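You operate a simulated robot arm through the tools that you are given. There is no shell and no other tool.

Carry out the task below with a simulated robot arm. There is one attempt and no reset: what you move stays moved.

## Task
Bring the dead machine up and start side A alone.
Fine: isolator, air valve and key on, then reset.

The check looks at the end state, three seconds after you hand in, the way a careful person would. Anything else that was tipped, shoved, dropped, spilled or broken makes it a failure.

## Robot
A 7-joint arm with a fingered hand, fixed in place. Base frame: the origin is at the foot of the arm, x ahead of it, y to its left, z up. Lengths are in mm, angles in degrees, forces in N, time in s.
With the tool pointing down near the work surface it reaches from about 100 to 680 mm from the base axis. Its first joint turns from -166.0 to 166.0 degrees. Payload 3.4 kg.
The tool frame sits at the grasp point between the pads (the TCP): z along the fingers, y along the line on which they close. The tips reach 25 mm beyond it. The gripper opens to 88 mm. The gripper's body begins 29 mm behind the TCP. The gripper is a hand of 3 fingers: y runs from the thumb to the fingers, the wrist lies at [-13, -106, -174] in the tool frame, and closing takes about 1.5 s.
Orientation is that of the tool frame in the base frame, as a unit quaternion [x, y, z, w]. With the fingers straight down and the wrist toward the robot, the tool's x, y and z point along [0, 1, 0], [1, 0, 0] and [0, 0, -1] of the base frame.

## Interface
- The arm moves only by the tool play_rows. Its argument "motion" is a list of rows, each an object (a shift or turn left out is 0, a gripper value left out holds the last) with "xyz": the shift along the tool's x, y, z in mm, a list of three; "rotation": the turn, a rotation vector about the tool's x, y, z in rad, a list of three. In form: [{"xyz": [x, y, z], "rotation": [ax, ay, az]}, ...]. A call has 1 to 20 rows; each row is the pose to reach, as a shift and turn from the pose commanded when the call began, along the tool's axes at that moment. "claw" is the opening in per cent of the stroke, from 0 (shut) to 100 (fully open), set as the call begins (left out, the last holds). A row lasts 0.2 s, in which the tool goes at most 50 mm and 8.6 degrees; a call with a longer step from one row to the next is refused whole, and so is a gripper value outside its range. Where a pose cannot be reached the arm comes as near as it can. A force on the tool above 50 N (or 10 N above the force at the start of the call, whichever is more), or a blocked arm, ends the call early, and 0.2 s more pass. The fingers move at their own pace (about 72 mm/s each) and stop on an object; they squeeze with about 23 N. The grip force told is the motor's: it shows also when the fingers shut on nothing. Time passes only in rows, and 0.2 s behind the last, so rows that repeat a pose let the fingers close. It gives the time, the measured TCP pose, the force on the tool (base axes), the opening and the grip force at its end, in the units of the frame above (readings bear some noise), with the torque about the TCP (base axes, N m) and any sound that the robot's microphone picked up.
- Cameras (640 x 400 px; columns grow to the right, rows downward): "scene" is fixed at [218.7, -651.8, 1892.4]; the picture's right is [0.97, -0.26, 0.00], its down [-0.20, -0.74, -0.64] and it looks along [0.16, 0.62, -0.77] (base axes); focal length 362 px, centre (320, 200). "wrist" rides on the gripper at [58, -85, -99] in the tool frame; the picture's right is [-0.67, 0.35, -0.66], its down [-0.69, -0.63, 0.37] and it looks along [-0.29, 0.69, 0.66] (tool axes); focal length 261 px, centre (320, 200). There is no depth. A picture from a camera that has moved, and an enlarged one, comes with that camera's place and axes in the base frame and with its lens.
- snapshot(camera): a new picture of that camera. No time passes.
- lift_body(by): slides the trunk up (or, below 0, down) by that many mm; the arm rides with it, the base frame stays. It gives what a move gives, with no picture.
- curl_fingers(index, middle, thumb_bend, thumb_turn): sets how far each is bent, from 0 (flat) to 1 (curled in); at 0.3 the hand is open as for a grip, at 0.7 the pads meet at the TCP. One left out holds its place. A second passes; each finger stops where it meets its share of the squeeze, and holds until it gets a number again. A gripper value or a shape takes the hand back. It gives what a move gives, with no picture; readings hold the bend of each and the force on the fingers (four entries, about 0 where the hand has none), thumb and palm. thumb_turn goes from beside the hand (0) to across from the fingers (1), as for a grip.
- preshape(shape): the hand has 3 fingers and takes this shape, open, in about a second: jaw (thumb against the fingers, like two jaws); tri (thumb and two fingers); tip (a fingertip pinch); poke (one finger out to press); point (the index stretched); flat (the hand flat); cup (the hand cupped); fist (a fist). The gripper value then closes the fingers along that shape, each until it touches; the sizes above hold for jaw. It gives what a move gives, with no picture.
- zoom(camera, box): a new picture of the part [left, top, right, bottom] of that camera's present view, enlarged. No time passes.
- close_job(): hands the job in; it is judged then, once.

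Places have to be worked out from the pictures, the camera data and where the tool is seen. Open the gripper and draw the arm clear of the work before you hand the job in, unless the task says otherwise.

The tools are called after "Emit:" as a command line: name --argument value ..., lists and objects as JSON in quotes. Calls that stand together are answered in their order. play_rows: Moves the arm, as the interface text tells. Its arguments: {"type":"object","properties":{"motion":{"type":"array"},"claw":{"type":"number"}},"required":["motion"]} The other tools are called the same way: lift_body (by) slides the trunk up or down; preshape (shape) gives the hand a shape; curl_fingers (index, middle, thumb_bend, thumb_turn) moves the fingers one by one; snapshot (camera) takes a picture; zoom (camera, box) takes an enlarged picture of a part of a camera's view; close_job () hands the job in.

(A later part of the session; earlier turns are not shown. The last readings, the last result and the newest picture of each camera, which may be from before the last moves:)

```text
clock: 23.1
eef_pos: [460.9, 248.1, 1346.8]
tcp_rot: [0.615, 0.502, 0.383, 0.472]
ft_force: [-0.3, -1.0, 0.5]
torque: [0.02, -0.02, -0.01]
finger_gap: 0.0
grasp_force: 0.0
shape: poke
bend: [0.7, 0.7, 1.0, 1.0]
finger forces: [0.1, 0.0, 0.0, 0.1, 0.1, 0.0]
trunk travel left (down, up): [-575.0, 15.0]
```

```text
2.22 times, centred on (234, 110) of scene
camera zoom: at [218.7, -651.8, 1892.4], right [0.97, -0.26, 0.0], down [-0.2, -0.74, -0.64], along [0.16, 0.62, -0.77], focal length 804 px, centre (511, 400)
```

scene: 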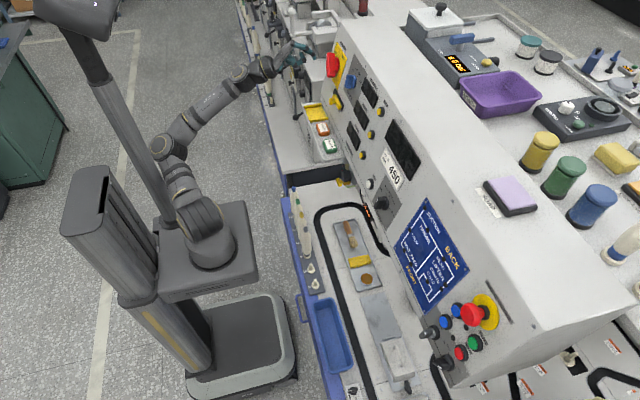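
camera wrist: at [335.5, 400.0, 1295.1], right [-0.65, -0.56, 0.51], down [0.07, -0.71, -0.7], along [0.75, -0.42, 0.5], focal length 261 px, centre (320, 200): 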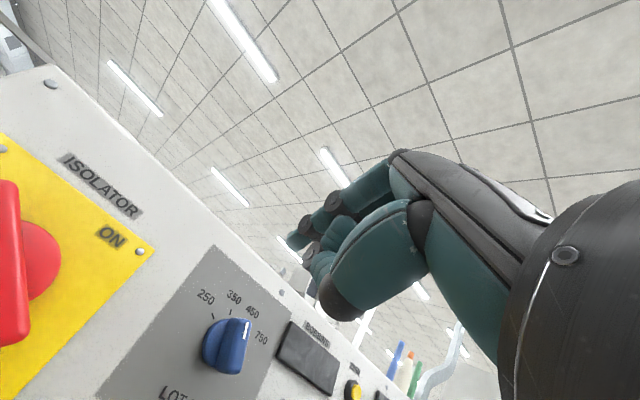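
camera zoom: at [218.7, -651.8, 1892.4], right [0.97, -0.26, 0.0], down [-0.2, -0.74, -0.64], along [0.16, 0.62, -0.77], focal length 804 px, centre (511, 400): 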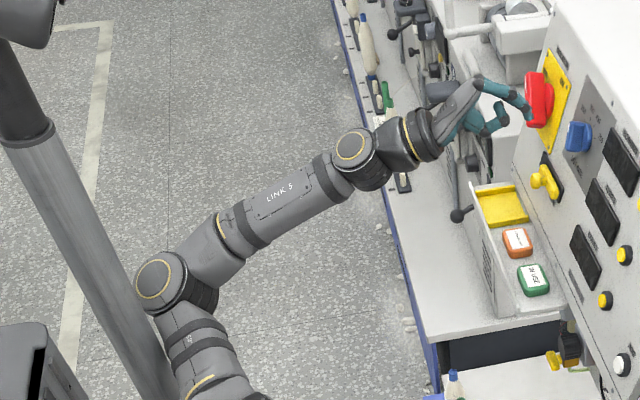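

The arm is free again. I now set a pressing shape with only the index extended (middle and thumb tucked) and look where its tip lies.

Emit:
curl_fingers --index 0.6 --middle 1.0 --thumb_bend 1.0 --thumb_turn 1.0

Emit:
zoom --camera "wrist" --box '[200, 100, 440, 250]'

Emit:
zoom --camera "scene" --box '[270, 30, 366, 90]'

```text
clock: 24.1
eef_pos: [460.4, 249.9, 1345.9]
tcp_rot: [0.614, 0.501, 0.384, 0.474]
ft_force: [0.0, -0.6, 0.2]
torque: [-0.01, -0.01, 0.01]
finger_gap: 16.1
grasp_force: 0.0
shape: fingers
bend: [0.4, 1.0, 1.0, 1.0]
finger forces: [0.0, 0.0, 0.1, 0.1, 0.0, 0.0]
trunk travel left (down, up): [-575.0, 15.0]
```

```text
2.67 times, centred on (320, 175) of wrist
camera zoom: at [356.8, 328.3, 1290.6], right [-0.67, -0.54, 0.51], down [0.05, -0.71, -0.7], along [0.74, -0.44, 0.5], focal length 695 px, centre (320, 267)
```

zoom: 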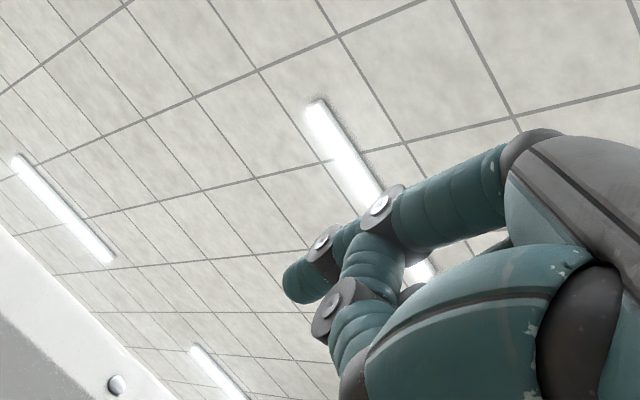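

```text
6.67 times, centred on (318, 60) of scene
camera zoom: at [218.7, -651.8, 1892.4], right [0.97, -0.26, 0.0], down [-0.2, -0.74, -0.64], along [0.16, 0.62, -0.77], focal length 2412 px, centre (333, 1133)
```

zoom: 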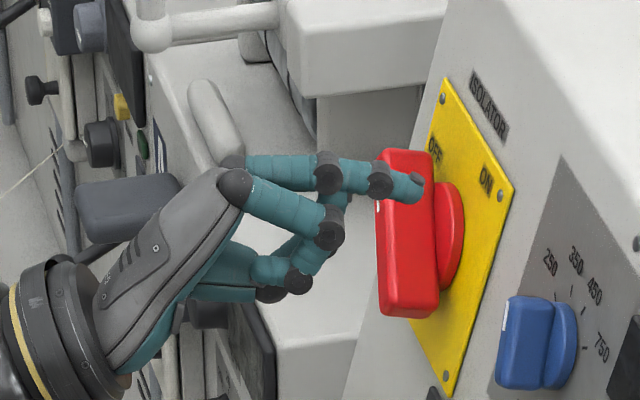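

The index tip triangulates to about [8, 32, 24] in the tool frame. I lower the trunk 100 mm and then move left so the tip is in front of the lower-left side of the bar's marked end.

Emit:
lift_body --by -100

Emit:
play_rows --motion '[{"xyz": [25, 0, -5]}, {"xyz": [50, 0, -10]}, {"xyz": [75, 0, -14]}, {"xyz": [100, 0, -18]}, {"xyz": [125, 0, -23]}, {"xyz": [150, 0, -28]}, {"xyz": [175, 0, -33]}, {"xyz": [199, 0, -40]}]'

Emit:
snapshot --camera "wrist"

Emit:
snapshot --camera "scene"

```text
clock: 25.4
eef_pos: [458.9, 247.8, 1246.9]
tcp_rot: [0.614, 0.501, 0.383, 0.475]
ft_force: [-0.3, 0.5, 0.0]
torque: [-0.01, -0.01, 0.04]
finger_gap: 15.8
grasp_force: 0.1
shape: fingers
bend: [0.4, 1.0, 0.99, 1.0]
finger forces: [0.1, 0.1, 0.0, 0.0, 0.0, 0.0]
trunk travel left (down, up): [-475.0, 115.0]
```

```text
clock: 27.2
eef_pos: [449.4, 463.9, 1255.6]
tcp_rot: [0.607, 0.511, 0.39, 0.468]
ft_force: [0.0, 0.4, -0.9]
torque: [-0.01, 0.01, 0.01]
finger_gap: 15.5
grasp_force: 0.1
shape: fingers
bend: [0.41, 1.0, 0.99, 1.0]
finger forces: [0.1, 0.0, 0.0, 0.0, 0.0, 0.1]
trunk travel left (down, up): [-475.0, 115.0]
```

```text
taken
camera wrist: at [344.2, 540.9, 1199.8], right [-0.65, -0.56, 0.51], down [0.07, -0.71, -0.7], along [0.76, -0.42, 0.5], focal length 261 px, centre (320, 200)
```

wrist: 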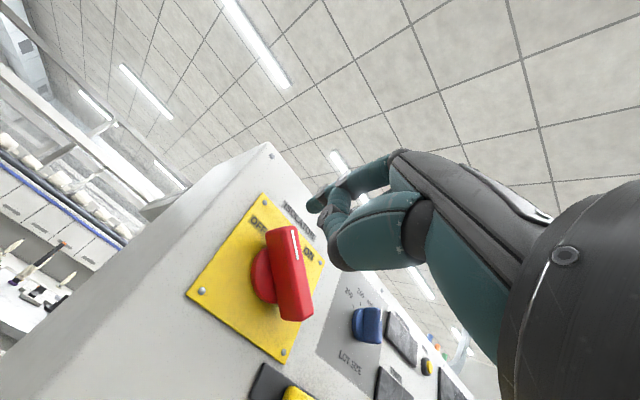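

```text
taken
```

scene: 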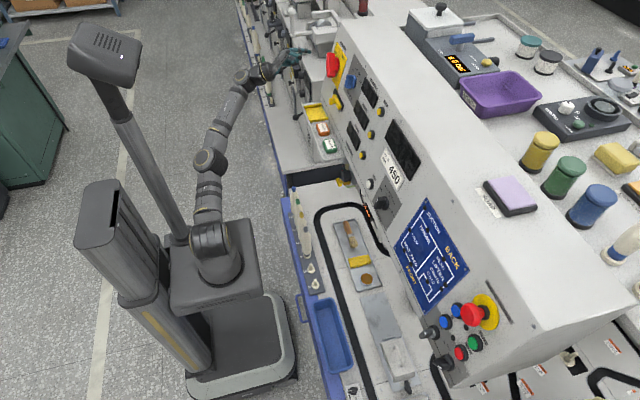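

Emit:
zoom --camera "wrist" --box '[180, 130, 420, 280]'

Emit:
zoom --camera "scene" --box '[270, 30, 366, 90]'

```text
2.67 times, centred on (300, 205) of wrist
camera zoom: at [344.2, 540.9, 1199.8], right [-0.65, -0.56, 0.51], down [0.07, -0.71, -0.7], along [0.76, -0.42, 0.5], focal length 695 px, centre (373, 187)
```

zoom: 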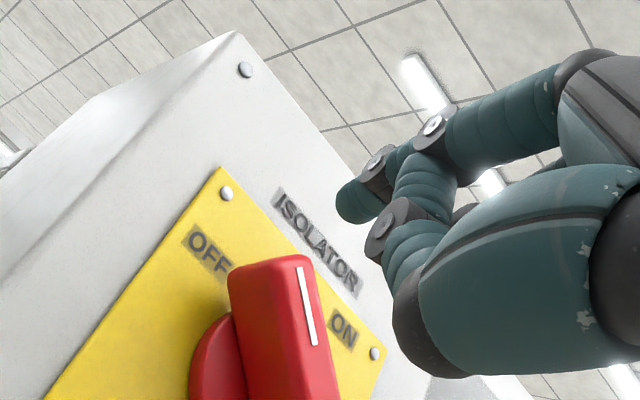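

```text
6.67 times, centred on (318, 60) of scene
camera zoom: at [218.7, -651.8, 1892.4], right [0.97, -0.26, 0.0], down [-0.2, -0.74, -0.64], along [0.16, 0.62, -0.77], focal length 2412 px, centre (333, 1133)
```

zoom: 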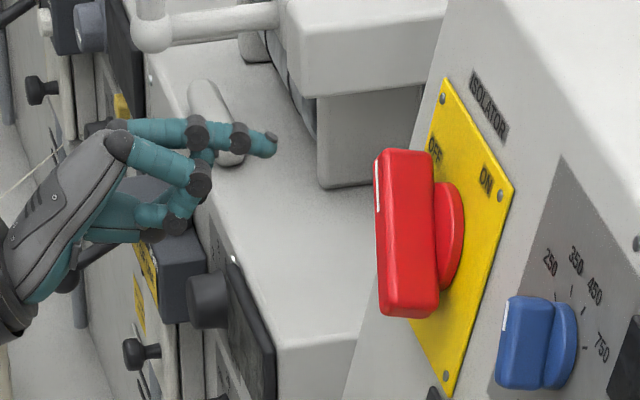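

The tip checks out at about [483, 468, 1280]. I advance it to ~20 mm above the plate, left-below the marked end, then push right and up in small steps.

Emit:
play_rows --motion '[{"xyz": [1, -1.4, 20]}, {"xyz": [2, -2.8, 40]}, {"xyz": [3, -4, 52]}, {"xyz": [3, -4.1, 59.3]}]'

Emit:
zoom --camera "scene" --box '[290, 30, 370, 80]'

Emit:
zoom --camera "wrist" --box '[180, 130, 420, 280]'

```text
clock: 28.2
eef_pos: [505.7, 456.4, 1235.1]
tcp_rot: [0.607, 0.511, 0.39, 0.468]
ft_force: [0.5, -0.2, 0.2]
torque: [-0.01, -0.01, 0.0]
finger_gap: 15.4
grasp_force: 0.0
shape: fingers
bend: [0.41, 1.0, 0.99, 1.0]
finger forces: [0.0, 0.0, 0.0, 0.0, 0.1, 0.0]
trunk travel left (down, up): [-475.0, 115.0]
```

```text
8.00 times, centred on (330, 55) of scene
camera zoom: at [218.7, -651.8, 1892.4], right [0.97, -0.26, 0.0], down [-0.2, -0.74, -0.64], along [0.16, 0.62, -0.77], focal length 2894 px, centre (240, 1360)
```

zoom: 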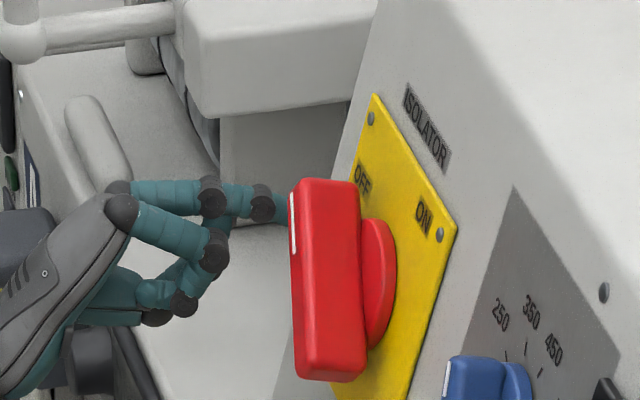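

```text
2.67 times, centred on (300, 205) of wrist
camera zoom: at [399.7, 533.5, 1179.5], right [-0.65, -0.56, 0.51], down [0.07, -0.71, -0.7], along [0.76, -0.42, 0.5], focal length 695 px, centre (373, 187)
```

zoom: 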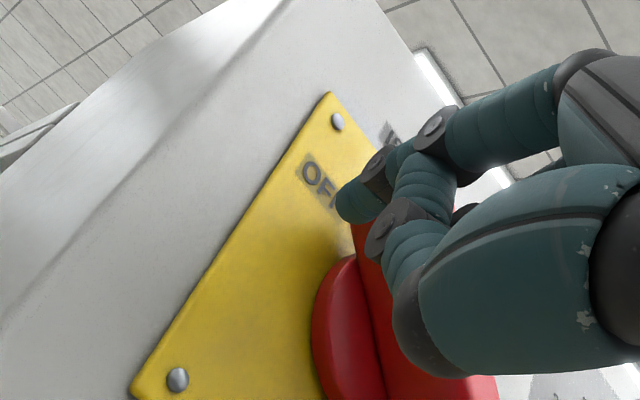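

Emit:
play_rows --motion '[{"xyz": [-6, 4.5, 1]}, {"xyz": [-12, 9, 2]}, {"xyz": [-17, 13, 3]}, {"xyz": [-22, 17, 4]}, {"xyz": [-27, 21, 5]}]'

Emit:
zoom --camera "scene" --box '[290, 30, 370, 80]'

Emit:
zoom --camera "wrist" --box '[180, 130, 420, 280]'

```text
clock: 29.4
eef_pos: [510.5, 427.2, 1253.2]
tcp_rot: [0.606, 0.51, 0.391, 0.468]
ft_force: [0.0, 0.7, -0.6]
torque: [-0.03, 0.0, 0.05]
finger_gap: 15.3
grasp_force: 0.2
shape: fingers
bend: [0.41, 1.0, 0.99, 1.0]
finger forces: [0.4, 0.1, 0.1, 0.1, 0.0, 0.1]
trunk travel left (down, up): [-475.0, 115.0]
```

```text
8.00 times, centred on (330, 55) of scene
camera zoom: at [218.7, -651.8, 1892.4], right [0.97, -0.26, 0.0], down [-0.2, -0.74, -0.64], along [0.16, 0.62, -0.77], focal length 2894 px, centre (240, 1360)
```

zoom: 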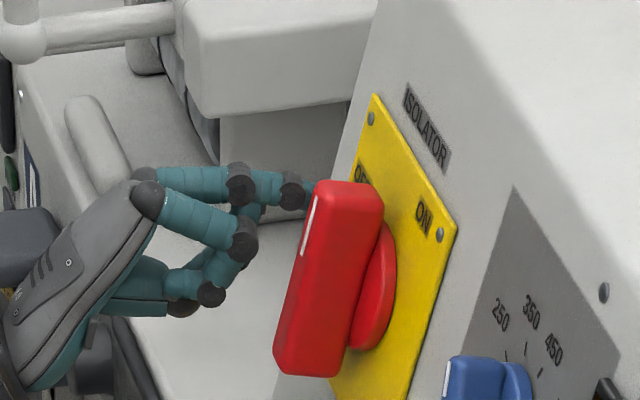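

```text
2.67 times, centred on (300, 205) of wrist
camera zoom: at [404.4, 504.6, 1199.5], right [-0.65, -0.56, 0.51], down [0.07, -0.71, -0.7], along [0.76, -0.42, 0.5], focal length 695 px, centre (373, 187)
```

zoom: 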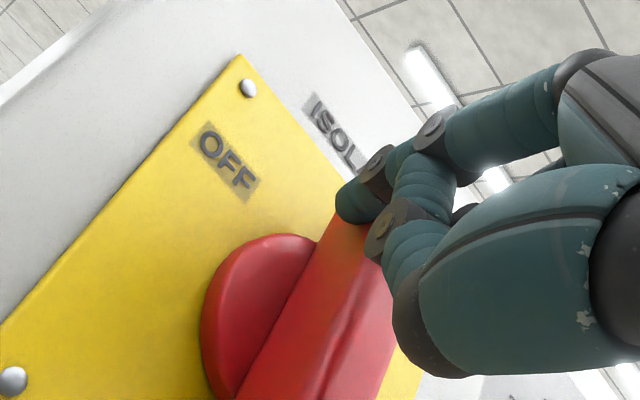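

The bar is now at about 86°. I push a bit further to the right until it meets its stop.

Emit:
play_rows --motion '[{"xyz": [-2, 1, 0.3]}, {"xyz": [-4, 1.5, 0.6]}, {"xyz": [-6, 2, 1]}, {"xyz": [-8, 2, 1.3]}]'

Emit:
zoom --camera "scene" --box '[290, 30, 370, 80]'

Emit:
zoom --camera "wrist" --box '[180, 130, 420, 280]'

```text
clock: 30.4
eef_pos: [510.7, 422.9, 1257.6]
tcp_rot: [0.605, 0.513, 0.391, 0.468]
ft_force: [-0.8, 10.4, -1.5]
torque: [-0.31, 0.0, 0.37]
finger_gap: 15.0
grasp_force: 5.3
shape: fingers
bend: [0.41, 1.0, 0.99, 1.0]
finger forces: [10.4, 0.1, 0.1, 0.1, 0.1, 0.0]
trunk travel left (down, up): [-475.0, 115.0]
```

```text
8.00 times, centred on (330, 55) of scene
camera zoom: at [218.7, -651.8, 1892.4], right [0.97, -0.26, 0.0], down [-0.2, -0.74, -0.64], along [0.16, 0.62, -0.77], focal length 2894 px, centre (240, 1360)
```

zoom: 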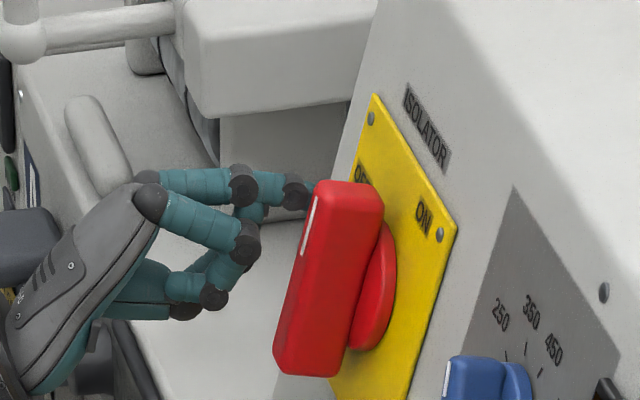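

```text
2.67 times, centred on (300, 205) of wrist
camera zoom: at [404.0, 499.2, 1200.7], right [-0.65, -0.56, 0.51], down [0.07, -0.71, -0.7], along [0.76, -0.42, 0.5], focal length 695 px, centre (373, 187)
```

zoom: 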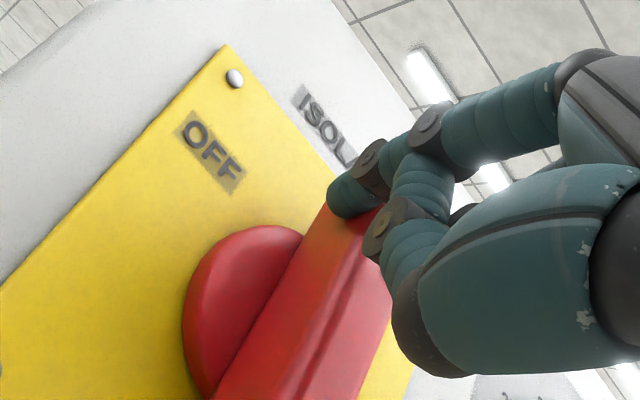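

The finger now meets ~10 N and the bar no longer moves, so it's at its ON stop. I draw off left and back, then check the panel.

Emit:
play_rows --motion '[{"xyz": [10, -2, -2]}, {"xyz": [20, -4, -10]}, {"xyz": [22, -4, -35]}, {"xyz": [22, -4, -60]}, {"xyz": [22, -4, -85]}]'

Emit:
snapshot --camera "scene"

Emit:
zoom --camera "scene" --box '[300, 40, 364, 80]'

Emit:
snapshot --camera "wrist"

```text
clock: 31.6
eef_pos: [432.5, 455.2, 1277.4]
tcp_rot: [0.606, 0.512, 0.391, 0.467]
ft_force: [0.1, 0.5, 1.2]
torque: [-0.01, -0.01, -0.02]
finger_gap: 14.8
grasp_force: 0.1
shape: fingers
bend: [0.41, 1.0, 0.99, 1.0]
finger forces: [0.1, 0.0, 0.0, 0.1, 0.0, 0.0]
trunk travel left (down, up): [-475.0, 115.0]
```

```text
taken
```

scene: 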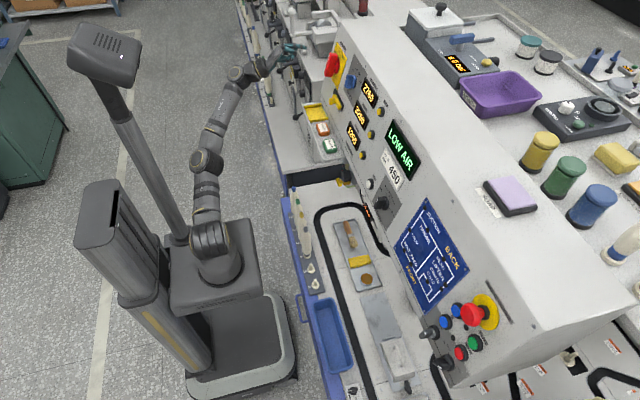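

```text
10.00 times, centred on (332, 60) of scene
camera zoom: at [218.7, -651.8, 1892.4], right [0.97, -0.26, 0.0], down [-0.2, -0.74, -0.64], along [0.16, 0.62, -0.77], focal length 3617 px, centre (200, 1600)
```

zoom: 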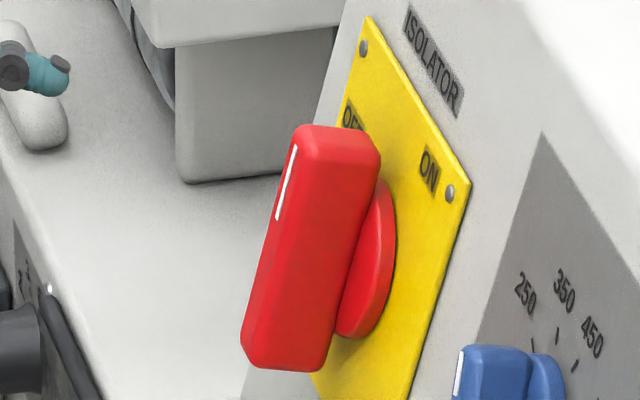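

```text
taken
camera wrist: at [327.0, 532.3, 1220.9], right [-0.65, -0.56, 0.51], down [0.07, -0.71, -0.7], along [0.76, -0.42, 0.5], focal length 261 px, centre (320, 200)
```

wrist: 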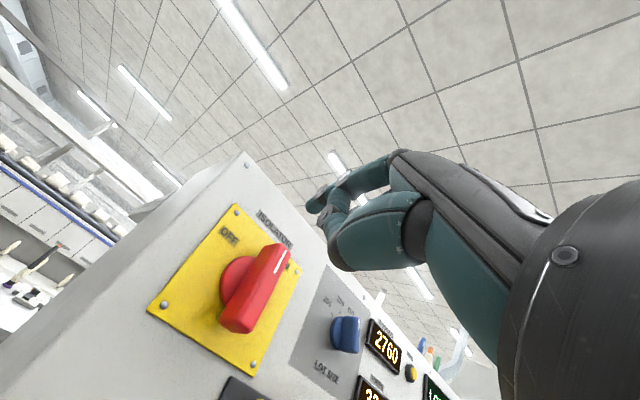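

The displays came alive and show "LOW AIR", so the isolator is on. Next is the air valve: I pull the hand back clear of the tray's front edge before lowering.

Emit:
play_rows --motion '[{"xyz": [-14, -5, -17]}, {"xyz": [-29, -9, -35]}, {"xyz": [-43, -14, -52]}, {"xyz": [-58, -19, -70]}, {"xyz": [-72, -23.6, -87.6]}]'

Emit:
snapshot --camera "scene"

```text
clock: 32.9
eef_pos: [390.9, 353.7, 1274.6]
tcp_rot: [0.644, 0.463, 0.352, 0.497]
ft_force: [0.7, 0.4, 0.0]
torque: [-0.01, -0.01, 0.03]
finger_gap: 14.9
grasp_force: 0.0
shape: fingers
bend: [0.41, 1.0, 0.99, 1.0]
finger forces: [0.0, 0.1, 0.0, 0.0, 0.1, 0.1]
trunk travel left (down, up): [-475.0, 115.0]
stopped in row 5: the arm was blocked; the commanded pose is now the measured one
```

```text
taken
```

scene: 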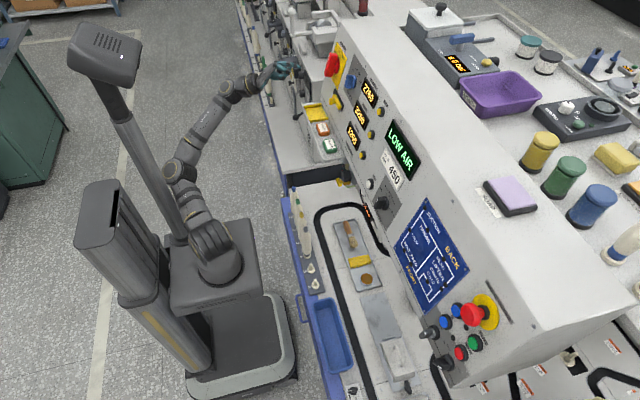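

The elbow touched the mast again while retracting. Before lowering the trunk I check how far the tray's front edge sticks out relative to the fingertip.

Emit:
zoom --camera "scene" --box '[260, 50, 388, 170]'

Emit:
snapshot --camera "wrist"

Emit:
zoom --camera "scene" --box '[80, 60, 320, 290]'

```text
3.33 times, centred on (324, 110) of scene
camera zoom: at [218.7, -651.8, 1892.4], right [0.97, -0.26, 0.0], down [-0.2, -0.74, -0.64], along [0.16, 0.62, -0.77], focal length 1206 px, centre (307, 500)
```

zoom: 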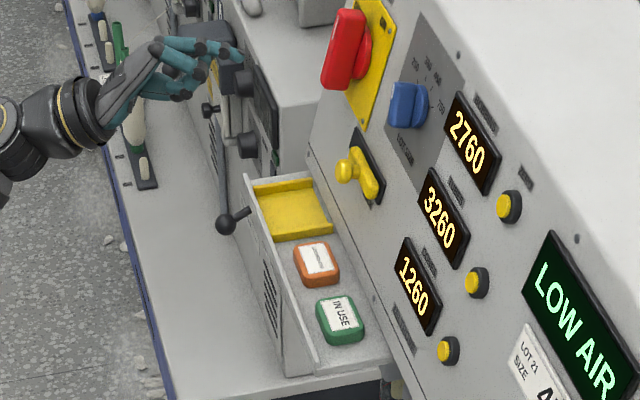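

```text
taken
camera wrist: at [297.6, 446.1, 1219.0], right [-0.73, -0.45, 0.51], down [-0.04, -0.72, -0.7], along [0.68, -0.53, 0.5], focal length 261 px, centre (320, 200)
```

wrist: 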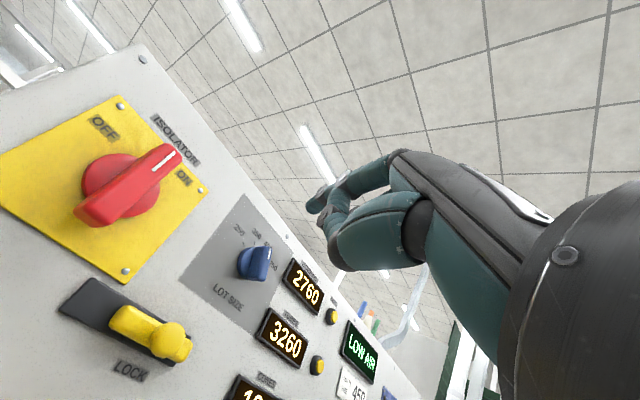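

```text
1.74 times, centred on (200, 175) of scene
camera zoom: at [218.7, -651.8, 1892.4], right [0.97, -0.26, 0.0], down [-0.2, -0.74, -0.64], along [0.16, 0.62, -0.77], focal length 629 px, centre (529, 244)
```

zoom: 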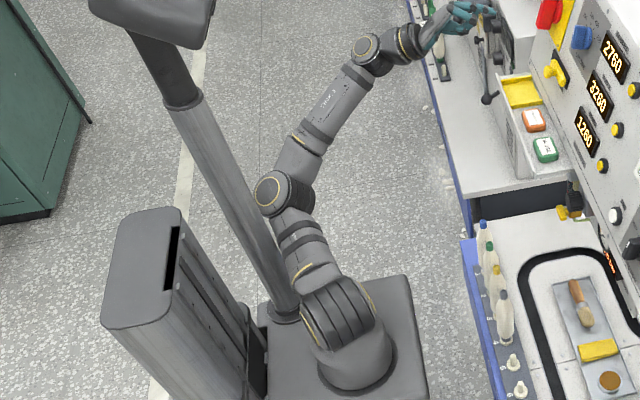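

The tray lip is at x≈441–450 and the tip at x≈424, which is tight. I raise the hand relative to the shoulder (this unbends the elbow away from the mast) and tilt the tool down a little before lowering the trunk.

Emit:
play_rows --motion '[{"xyz": [0, 20, -5]}, {"xyz": [0, 40, -10], "rotation": [0.06, 0, 0]}, {"xyz": [0, 60, -16], "rotation": [0.12, 0, 0]}, {"xyz": [0, 80, -21], "rotation": [0.18, 0, 0]}, {"xyz": [0, 80, -40], "rotation": [0.28, 0, 0]}, {"xyz": [0, 80, -60], "rotation": [0.38, 0, 0]}]'

Emit:
snapshot --camera "scene"

Emit:
snapshot --camera "wrist"

```text
clock: 34.3
eef_pos: [353.2, 363.4, 1366.2]
tcp_rot: [0.726, 0.522, 0.258, 0.366]
ft_force: [0.3, 0.0, 0.1]
torque: [-0.01, 0.01, 0.0]
finger_gap: 15.0
grasp_force: 0.0
shape: fingers
bend: [0.41, 1.0, 0.98, 1.0]
finger forces: [0.1, 0.0, 0.0, 0.1, 0.0, 0.0]
out of reach, approached as far as the arm can: row 6
trunk travel left (down, up): [-475.0, 115.0]
```

```text
taken
```

scene: 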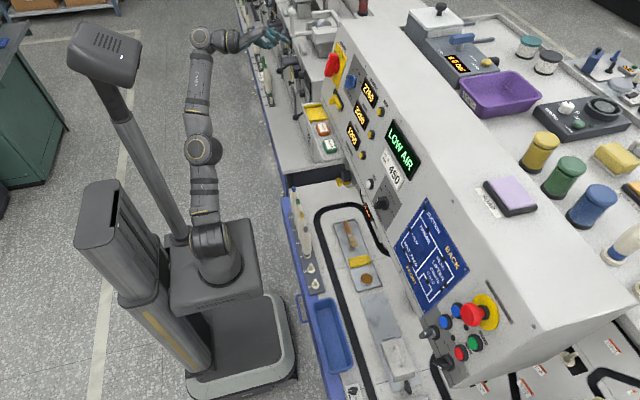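

```text
taken
camera wrist: at [248.9, 459.4, 1358.0], right [-0.51, -0.53, 0.68], down [-0.3, -0.63, -0.72], along [0.8, -0.57, 0.16], focal length 261 px, centre (320, 200)
```

wrist: 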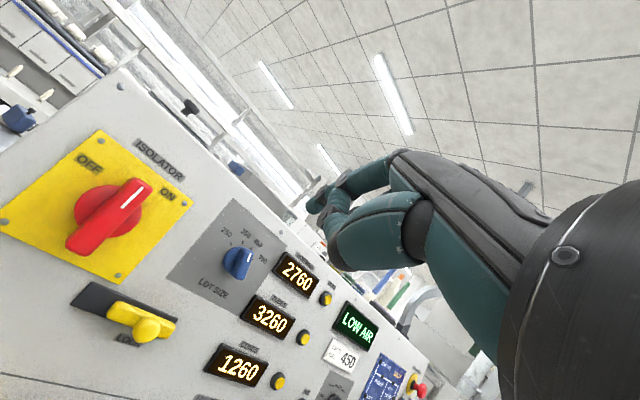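

The elbow is clear now. I lower the trunk in stages, staying in front of the tray.

Emit:
lift_body --by -250

Emit:
snapshot --camera "wrist"

Emit:
snapshot --camera "scene"

```text
clock: 36.9
eef_pos: [353.4, 364.1, 1115.8]
tcp_rot: [0.726, 0.522, 0.259, 0.366]
ft_force: [0.6, 0.3, 0.5]
torque: [0.04, -0.02, 0.02]
finger_gap: 15.0
grasp_force: 0.1
shape: fingers
bend: [0.41, 1.0, 0.98, 1.0]
finger forces: [0.1, 0.0, 0.1, 0.0, 0.0, 0.0]
trunk travel left (down, up): [-225.0, 365.0]
```

```text
taken
camera wrist: at [248.5, 460.2, 1107.7], right [-0.51, -0.53, 0.68], down [-0.3, -0.63, -0.72], along [0.8, -0.57, 0.16], focal length 261 px, centre (320, 200)
```

wrist: 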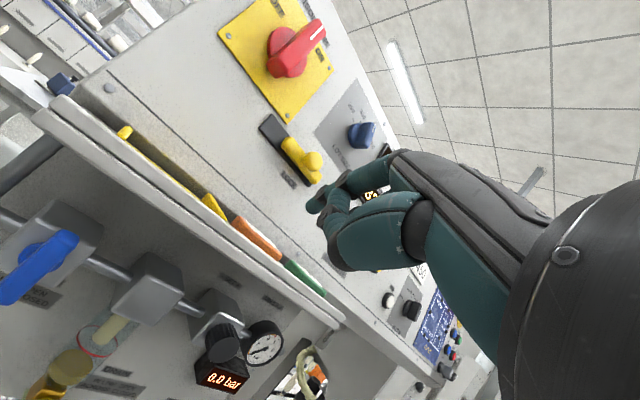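

```text
taken
```

scene: 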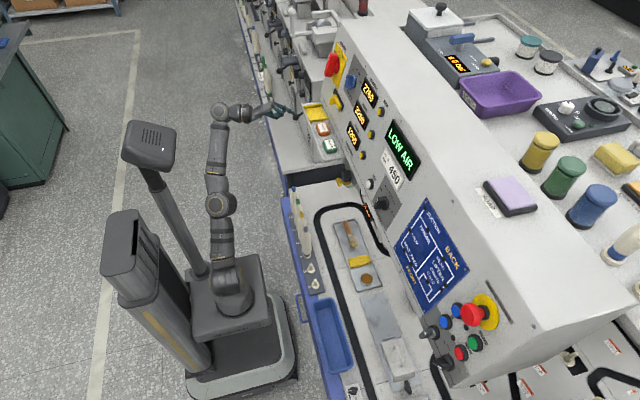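

Emit:
zoom --camera "wrist" --box '[0, 180, 160, 280]'

Emit:
zoom --camera "wrist" --box '[0, 60, 160, 160]'

Emit:
zoom --camera "wrist" --box '[0, 280, 180, 400]'

```text
4.00 times, centred on (80, 230) of wrist
camera zoom: at [248.5, 460.2, 1107.7], right [-0.51, -0.53, 0.68], down [-0.3, -0.63, -0.72], along [0.8, -0.57, 0.16], focal length 1043 px, centre (1280, 80)
```

zoom: 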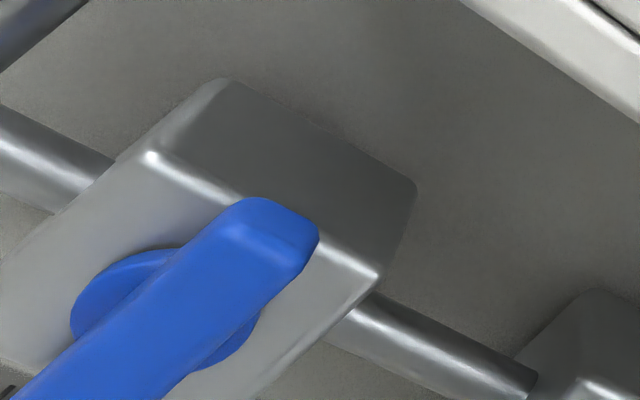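

```text
4.00 times, centred on (80, 110) of wrist
camera zoom: at [248.5, 460.2, 1107.7], right [-0.51, -0.53, 0.68], down [-0.3, -0.63, -0.72], along [0.8, -0.57, 0.16], focal length 1043 px, centre (1280, 560)
```

zoom: 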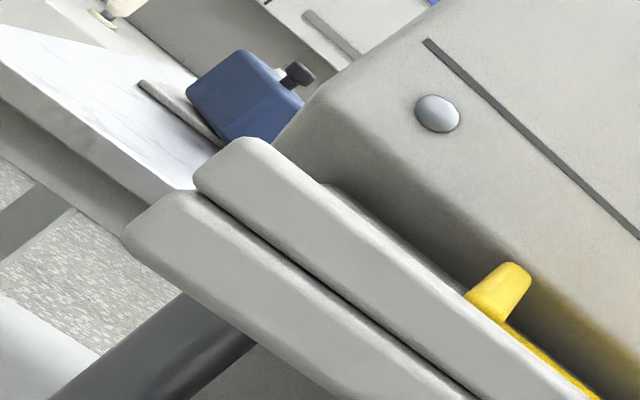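

```text
3.33 times, centred on (90, 340) of wrist
camera zoom: at [248.5, 460.2, 1107.7], right [-0.51, -0.53, 0.68], down [-0.3, -0.63, -0.72], along [0.8, -0.57, 0.16], focal length 869 px, centre (1087, -267)
```

zoom: 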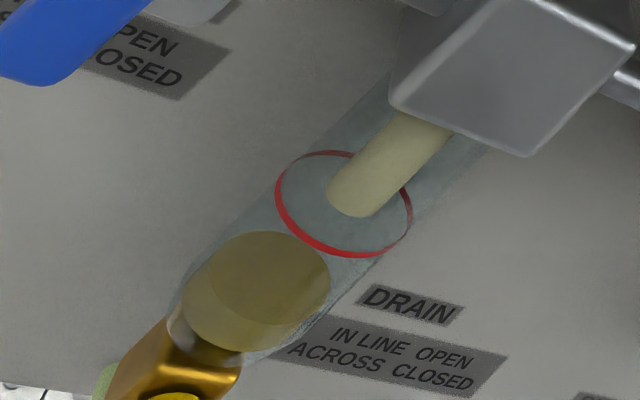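

The valve pivot is at about [550, 422, 938]; lever 899–972 in z, front face x≈536, block face x≈571. I lower the trunk the remaining way and check surroundings before reaching in under the tray.

Emit:
lift_body --by -225

Emit:
snapshot --camera "wrist"

Emit:
snapshot --camera "scene"

Emit:
zoom --camera "scene" --box '[230, 60, 358, 140]'

```text
clock: 39.3
eef_pos: [353.1, 364.2, 892.2]
tcp_rot: [0.726, 0.522, 0.259, 0.366]
ft_force: [-0.2, 0.6, 0.2]
torque: [-0.04, -0.01, -0.02]
finger_gap: 15.1
grasp_force: 0.1
shape: fingers
bend: [0.41, 1.0, 0.98, 1.0]
finger forces: [0.0, 0.1, 0.0, 0.0, 0.0, 0.1]
trunk travel left (down, up): [0.0, 590.0]
```

```text
taken
camera wrist: at [248.5, 460.2, 882.7], right [-0.51, -0.53, 0.68], down [-0.3, -0.63, -0.72], along [0.8, -0.57, 0.16], focal length 261 px, centre (320, 200)
```

wrist: 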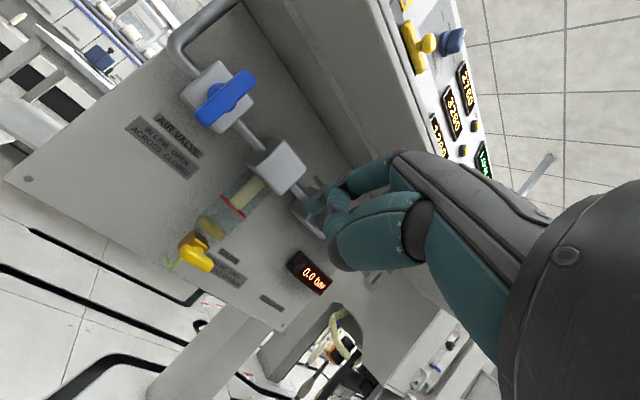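

```text
taken
```

scene: 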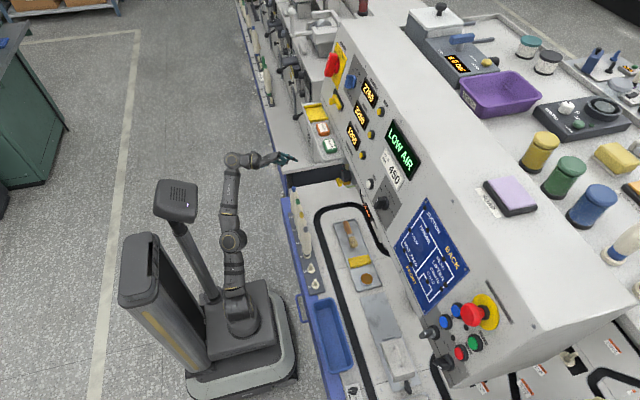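

```text
5.00 times, centred on (294, 100) of scene
camera zoom: at [218.7, -651.8, 1892.4], right [0.97, -0.26, 0.0], down [-0.2, -0.74, -0.64], along [0.16, 0.62, -0.77], focal length 1809 px, centre (450, 700)
```

zoom: 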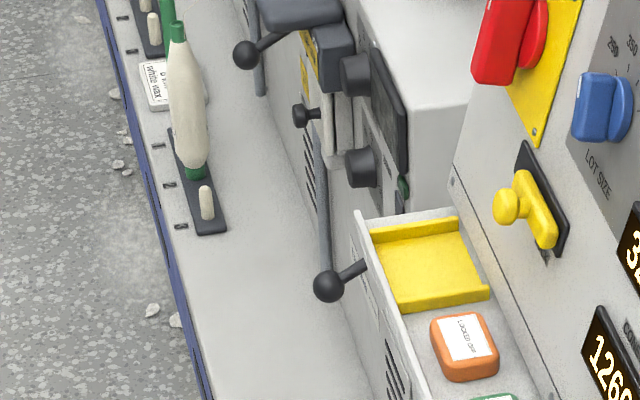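

The label reads "AIR VALVE – in line open, across closed" and nothing stands near it on the left. I level the finger (yaw 0, 15° down) and bring the tip in front-left of the lever's lower end.

Emit:
play_rows --motion '[{"xyz": [15, 5, 8], "rotation": [-0.055, 0.043, -0.021]}, {"xyz": [30, 10, 16], "rotation": [-0.109, 0.085, -0.042]}, {"xyz": [46, 15, 24], "rotation": [-0.164, 0.128, -0.062]}, {"xyz": [61, 20, 32], "rotation": [-0.218, 0.171, -0.083]}, {"xyz": [76, 26, 40], "rotation": [-0.273, 0.213, -0.104]}, {"xyz": [92, 31, 48], "rotation": [-0.327, 0.256, -0.125]}, {"xyz": [106.9, 36, 55.6], "rotation": [-0.382, 0.2985, -0.1456]}]'

Emit:
snapshot --camera "wrist"

Emit:
snapshot --camera "scene"

```text
clock: 40.9
eef_pos: [450.1, 445.1, 887.0]
tcp_rot: [0.557, 0.563, 0.431, 0.433]
ft_force: [0.5, -0.7, -0.3]
torque: [0.0, -0.01, 0.03]
finger_gap: 14.6
grasp_force: 0.0
shape: fingers
bend: [0.41, 1.0, 0.98, 1.0]
finger forces: [0.0, 0.0, 0.0, 0.0, 0.0, 0.0]
trunk travel left (down, up): [0.0, 590.0]
```

```text
taken
camera wrist: at [333.2, 501.5, 829.3], right [-0.54, -0.67, 0.51], down [0.2, -0.69, -0.7], along [0.82, -0.28, 0.51], focal length 261 px, centre (320, 200)
```

wrist: 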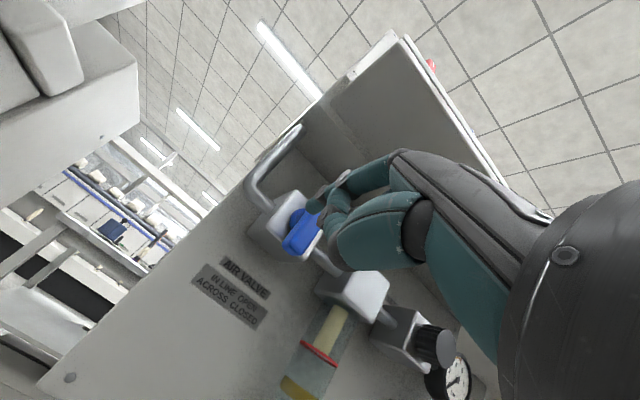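

```text
taken
```

scene: 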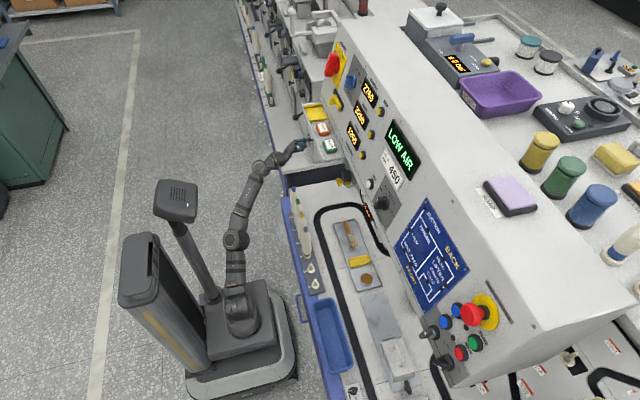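

Emit:
zoom --camera "wrist" --box '[230, 140, 390, 240]'

Emit:
zoom --camera "scene" --box '[240, 110, 368, 190]'

```text
4.00 times, centred on (310, 190) of wrist
camera zoom: at [333.2, 501.5, 829.3], right [-0.54, -0.67, 0.51], down [0.2, -0.69, -0.7], along [0.82, -0.28, 0.51], focal length 1043 px, centre (360, 240)
```

zoom: 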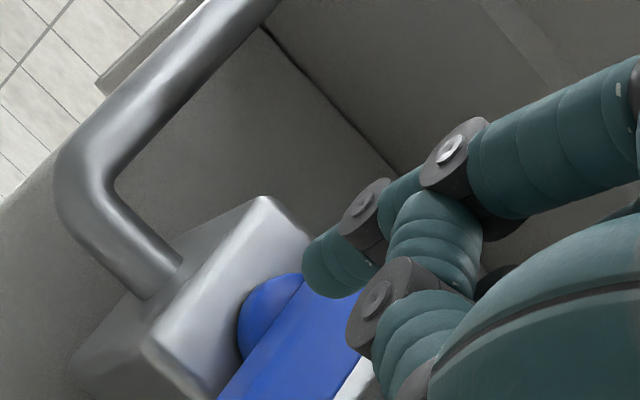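

```text
5.00 times, centred on (304, 150) of scene
camera zoom: at [218.7, -651.8, 1892.4], right [0.97, -0.26, 0.0], down [-0.2, -0.74, -0.64], along [0.16, 0.62, -0.77], focal length 1809 px, centre (400, 450)
```

zoom: 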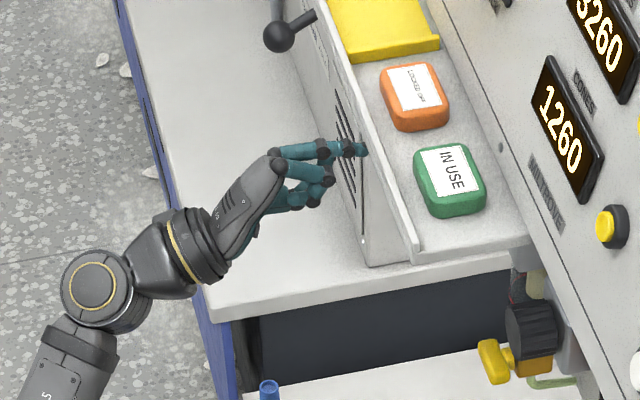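

Tip position agrees with the picture (≈[482, 453, 912]), left of the lever's lower end. I slide in 68 mm beside the lever, then push right gently.

Emit:
play_rows --motion '[{"xyz": [0, 5, 18.6]}, {"xyz": [0, 10, 37.3]}, {"xyz": [0, 14, 52]}, {"xyz": [0, 17.6, 65.7]}]'

Emit:
zoom --camera "wrist" --box '[200, 120, 440, 270]'

```text
clock: 41.9
eef_pos: [507.7, 432.8, 882.6]
tcp_rot: [0.557, 0.563, 0.43, 0.433]
ft_force: [0.1, 0.7, 0.3]
torque: [0.01, -0.03, -0.01]
finger_gap: 15.0
grasp_force: 0.0
shape: fingers
bend: [0.41, 1.0, 0.98, 1.0]
finger forces: [0.0, 0.1, 0.1, 0.1, 0.1, 0.0]
out of reach, approached as far as the arm can: row 3, 4
trunk travel left (down, up): [0.0, 590.0]
```

```text
2.67 times, centred on (320, 195) of wrist
camera zoom: at [391.5, 489.9, 826.2], right [-0.54, -0.67, 0.51], down [0.2, -0.69, -0.7], along [0.82, -0.28, 0.51], focal length 695 px, centre (320, 213)
```

zoom: 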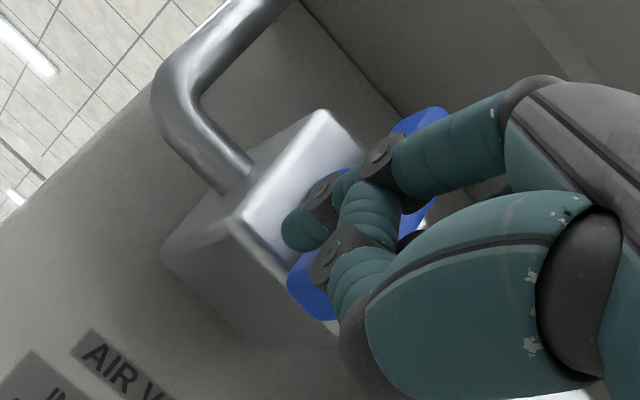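

The arm is at its limit slightly short (tip ≈ [539, 441, 907]), already against the left side of the lever. Pushing right brings it into easier reach; I push in small steps and watch the force.

Emit:
play_rows --motion '[{"xyz": [-12, 17.6, 65.7]}, {"xyz": [-16, 17.6, 65.7]}, {"xyz": [-20, 17.6, 65.7]}, {"xyz": [-24, 17.6, 65.7]}, {"xyz": [-28, 17.6, 65.7]}]'

Emit:
zoom --camera "wrist" --box '[200, 120, 440, 270]'

```text
refused: row 1 steps farther than a row can; nothing moved
```

```text
2.67 times, centred on (320, 195) of wrist
camera zoom: at [391.5, 489.9, 826.2], right [-0.54, -0.67, 0.51], down [0.2, -0.69, -0.7], along [0.82, -0.28, 0.51], focal length 695 px, centre (320, 213)
```

zoom: 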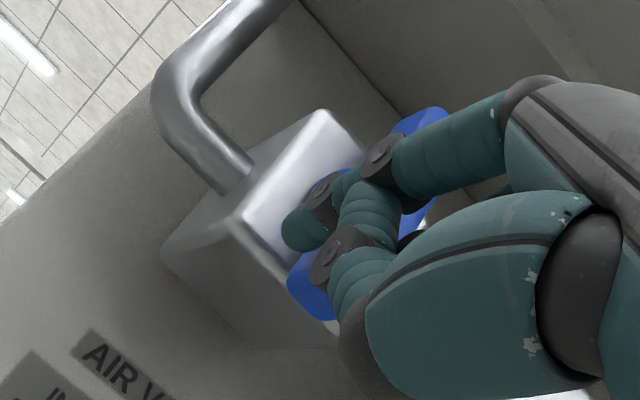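

That was refused because I repeated the old offsets; I give only the sideways steps now.

Emit:
play_rows --motion '[{"xyz": [-6, 0, 0]}, {"xyz": [-12, 0, 0]}, {"xyz": [-18, 0, 0]}, {"xyz": [-22, 0, 0]}, {"xyz": [-26, 0, 0]}]'

Emit:
zoom --camera "wrist" --box '[200, 120, 440, 270]'

```text
clock: 43.1
eef_pos: [507.5, 415.2, 880.2]
tcp_rot: [0.553, 0.566, 0.43, 0.434]
ft_force: [3.0, 33.9, -1.3]
torque: [-1.02, 0.1, 0.75]
finger_gap: 16.9
grasp_force: 16.7
shape: fingers
bend: [0.38, 1.0, 0.98, 1.0]
finger forces: [33.3, 0.1, 0.1, 0.0, 0.0, 0.1]
trunk travel left (down, up): [0.0, 590.0]
```

```text
2.67 times, centred on (320, 195) of wrist
camera zoom: at [389.6, 470.5, 823.3], right [-0.54, -0.67, 0.51], down [0.2, -0.69, -0.69], along [0.82, -0.27, 0.51], focal length 695 px, centre (320, 213)
```

zoom: 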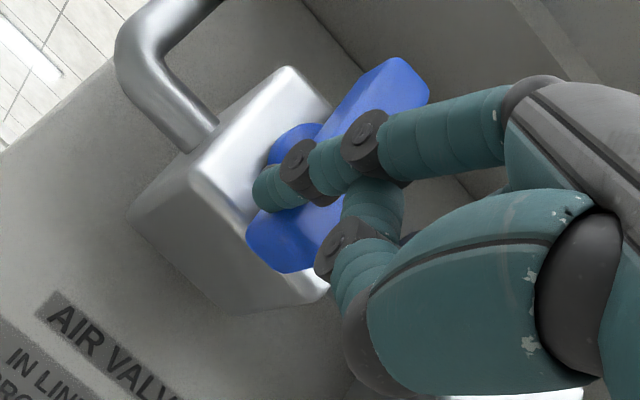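

The lever resists 33 N without moving, so this direction is its stop; it must turn the other way (clockwise, upper end to the right). I release, back out, and will push the upper end from its left side.

Emit:
play_rows --motion '[{"xyz": [8, 0, 0]}, {"xyz": [16, 0, -2]}, {"xyz": [18, -5, -20]}, {"xyz": [18, -10, -39]}, {"xyz": [18, -15.5, -62]}]'

Emit:
lift_body --by 60

Emit:
snapshot --camera "wrist"

Emit:
snapshot --camera "scene"

```text
clock: 44.3
eef_pos: [447.2, 424.6, 883.9]
tcp_rot: [0.558, 0.562, 0.43, 0.434]
ft_force: [0.5, 0.2, 0.4]
torque: [-0.02, 0.0, 0.03]
finger_gap: 13.9
grasp_force: 0.0
shape: fingers
bend: [0.41, 1.0, 0.96, 1.0]
finger forces: [0.0, 0.0, 0.0, 0.1, 0.1, 0.0]
trunk travel left (down, up): [0.0, 590.0]
```

```text
clock: 45.3
eef_pos: [446.1, 426.4, 942.2]
tcp_rot: [0.557, 0.562, 0.43, 0.434]
ft_force: [0.2, -0.3, -0.3]
torque: [0.0, 0.02, 0.04]
finger_gap: 14.0
grasp_force: 0.1
shape: fingers
bend: [0.41, 1.0, 0.96, 1.0]
finger forces: [0.1, 0.0, 0.0, 0.0, 0.0, 0.0]
trunk travel left (down, up): [-60.0, 530.0]
```

```text
taken
camera wrist: at [329.3, 482.3, 886.7], right [-0.54, -0.67, 0.51], down [0.2, -0.69, -0.7], along [0.82, -0.28, 0.51], focal length 261 px, centre (320, 200)
```

wrist: 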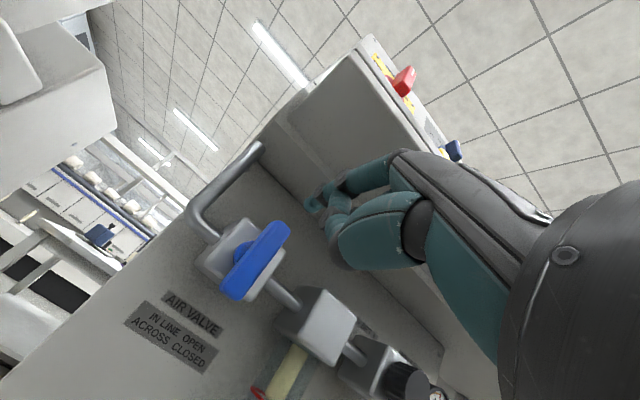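

```text
taken
```

scene: 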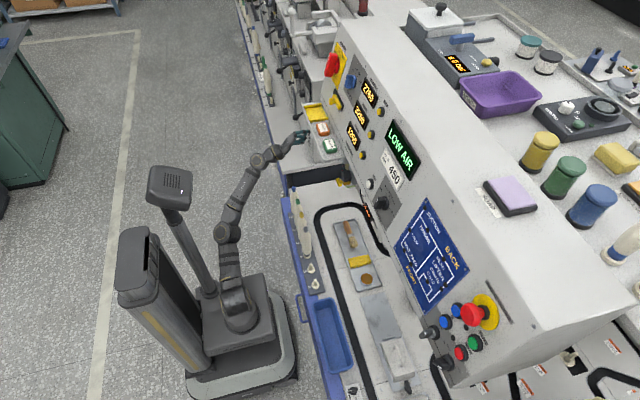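

I shift the posture for more sideways reach: arm 75 mm down relative to the trunk, trunk 75 mm up, keeping the hand at the same height.

Emit:
play_rows --motion '[{"xyz": [0, -24, 6.5]}, {"xyz": [0, -48, 13]}, {"xyz": [0, -72.5, 19.4]}]'

Emit:
lift_body --by 75

Emit:
play_rows --motion '[{"xyz": [8, -1, 2]}, {"xyz": [16, -2, 4]}, {"xyz": [20, -3, 6]}]'

Emit:
snapshot --camera "wrist"

Emit:
snapshot --camera "scene"

```text
clock: 46.1
eef_pos: [446.0, 425.7, 865.9]
tcp_rot: [0.557, 0.562, 0.431, 0.433]
ft_force: [1.2, -0.2, -0.4]
torque: [-0.02, -0.01, -0.01]
finger_gap: 14.1
grasp_force: 0.0
shape: fingers
bend: [0.41, 1.0, 0.96, 1.0]
finger forces: [0.0, 0.0, 0.0, 0.0, 0.1, 0.0]
trunk travel left (down, up): [-60.0, 530.0]
```

```text
clock: 47.2
eef_pos: [447.7, 426.5, 941.9]
tcp_rot: [0.557, 0.563, 0.43, 0.434]
ft_force: [-0.1, 0.0, 0.6]
torque: [-0.02, -0.01, 0.02]
finger_gap: 13.7
grasp_force: 0.0
shape: fingers
bend: [0.41, 1.0, 0.96, 1.0]
finger forces: [0.1, 0.0, 0.0, 0.0, 0.0, 0.0]
trunk travel left (down, up): [-135.0, 455.0]
```

```text
clock: 48.0
eef_pos: [452.6, 445.5, 937.9]
tcp_rot: [0.557, 0.563, 0.43, 0.433]
ft_force: [0.0, -0.3, -0.3]
torque: [0.0, -0.02, 0.01]
finger_gap: 14.1
grasp_force: 0.1
shape: fingers
bend: [0.41, 1.0, 0.96, 1.0]
finger forces: [0.1, 0.1, 0.0, 0.1, 0.0, 0.0]
trunk travel left (down, up): [-135.0, 455.0]
```

```text
taken
camera wrist: at [334.2, 502.4, 880.9], right [-0.54, -0.67, 0.51], down [0.2, -0.69, -0.7], along [0.82, -0.28, 0.51], focal length 261 px, centre (320, 200)
```

wrist: 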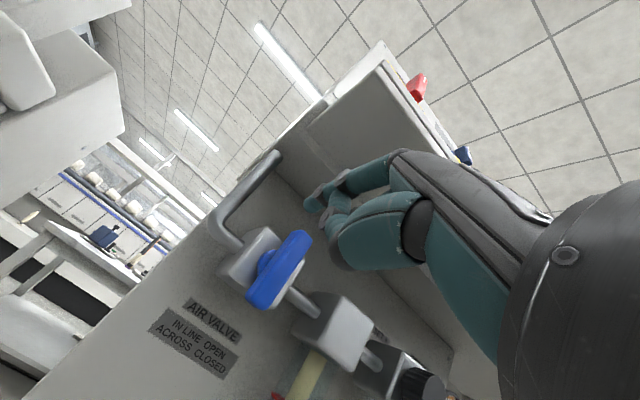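

```text
taken
```

scene: 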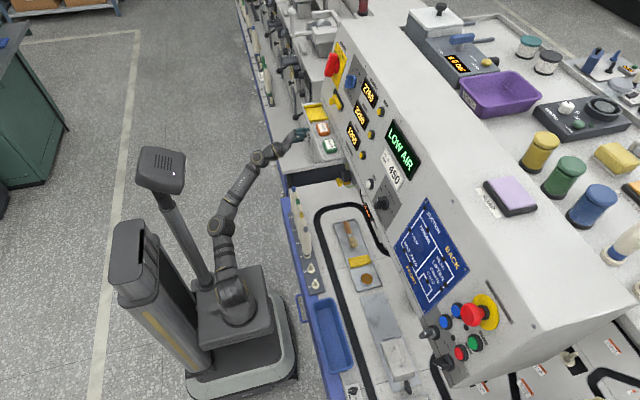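

The tip is at ≈[484, 454, 962], left of the lever's upper end, and within reach now. I slide in beside the lever.

Emit:
play_rows --motion '[{"xyz": [0, 5, 18.6]}, {"xyz": [0, 10, 37.3]}, {"xyz": [0, 14, 52]}, {"xyz": [0, 17.1, 63.8]}]'

Emit:
zoom --camera "wrist" --box '[200, 120, 440, 270]'

```text
clock: 49.0
eef_pos: [518.2, 445.6, 937.3]
tcp_rot: [0.557, 0.562, 0.43, 0.434]
ft_force: [-0.3, 0.1, 1.0]
torque: [0.04, 0.02, -0.01]
finger_gap: 14.0
grasp_force: 0.0
shape: fingers
bend: [0.41, 1.0, 0.96, 1.0]
finger forces: [0.0, 0.0, 0.0, 0.1, 0.0, 0.0]
trunk travel left (down, up): [-135.0, 455.0]
```

```text
2.67 times, centred on (320, 195) of wrist
camera zoom: at [400.7, 502.0, 880.9], right [-0.54, -0.67, 0.51], down [0.2, -0.69, -0.7], along [0.82, -0.28, 0.51], focal length 695 px, centre (320, 213)
```

zoom: 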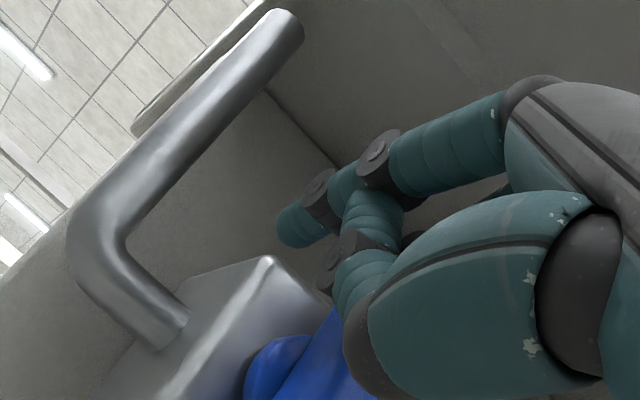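

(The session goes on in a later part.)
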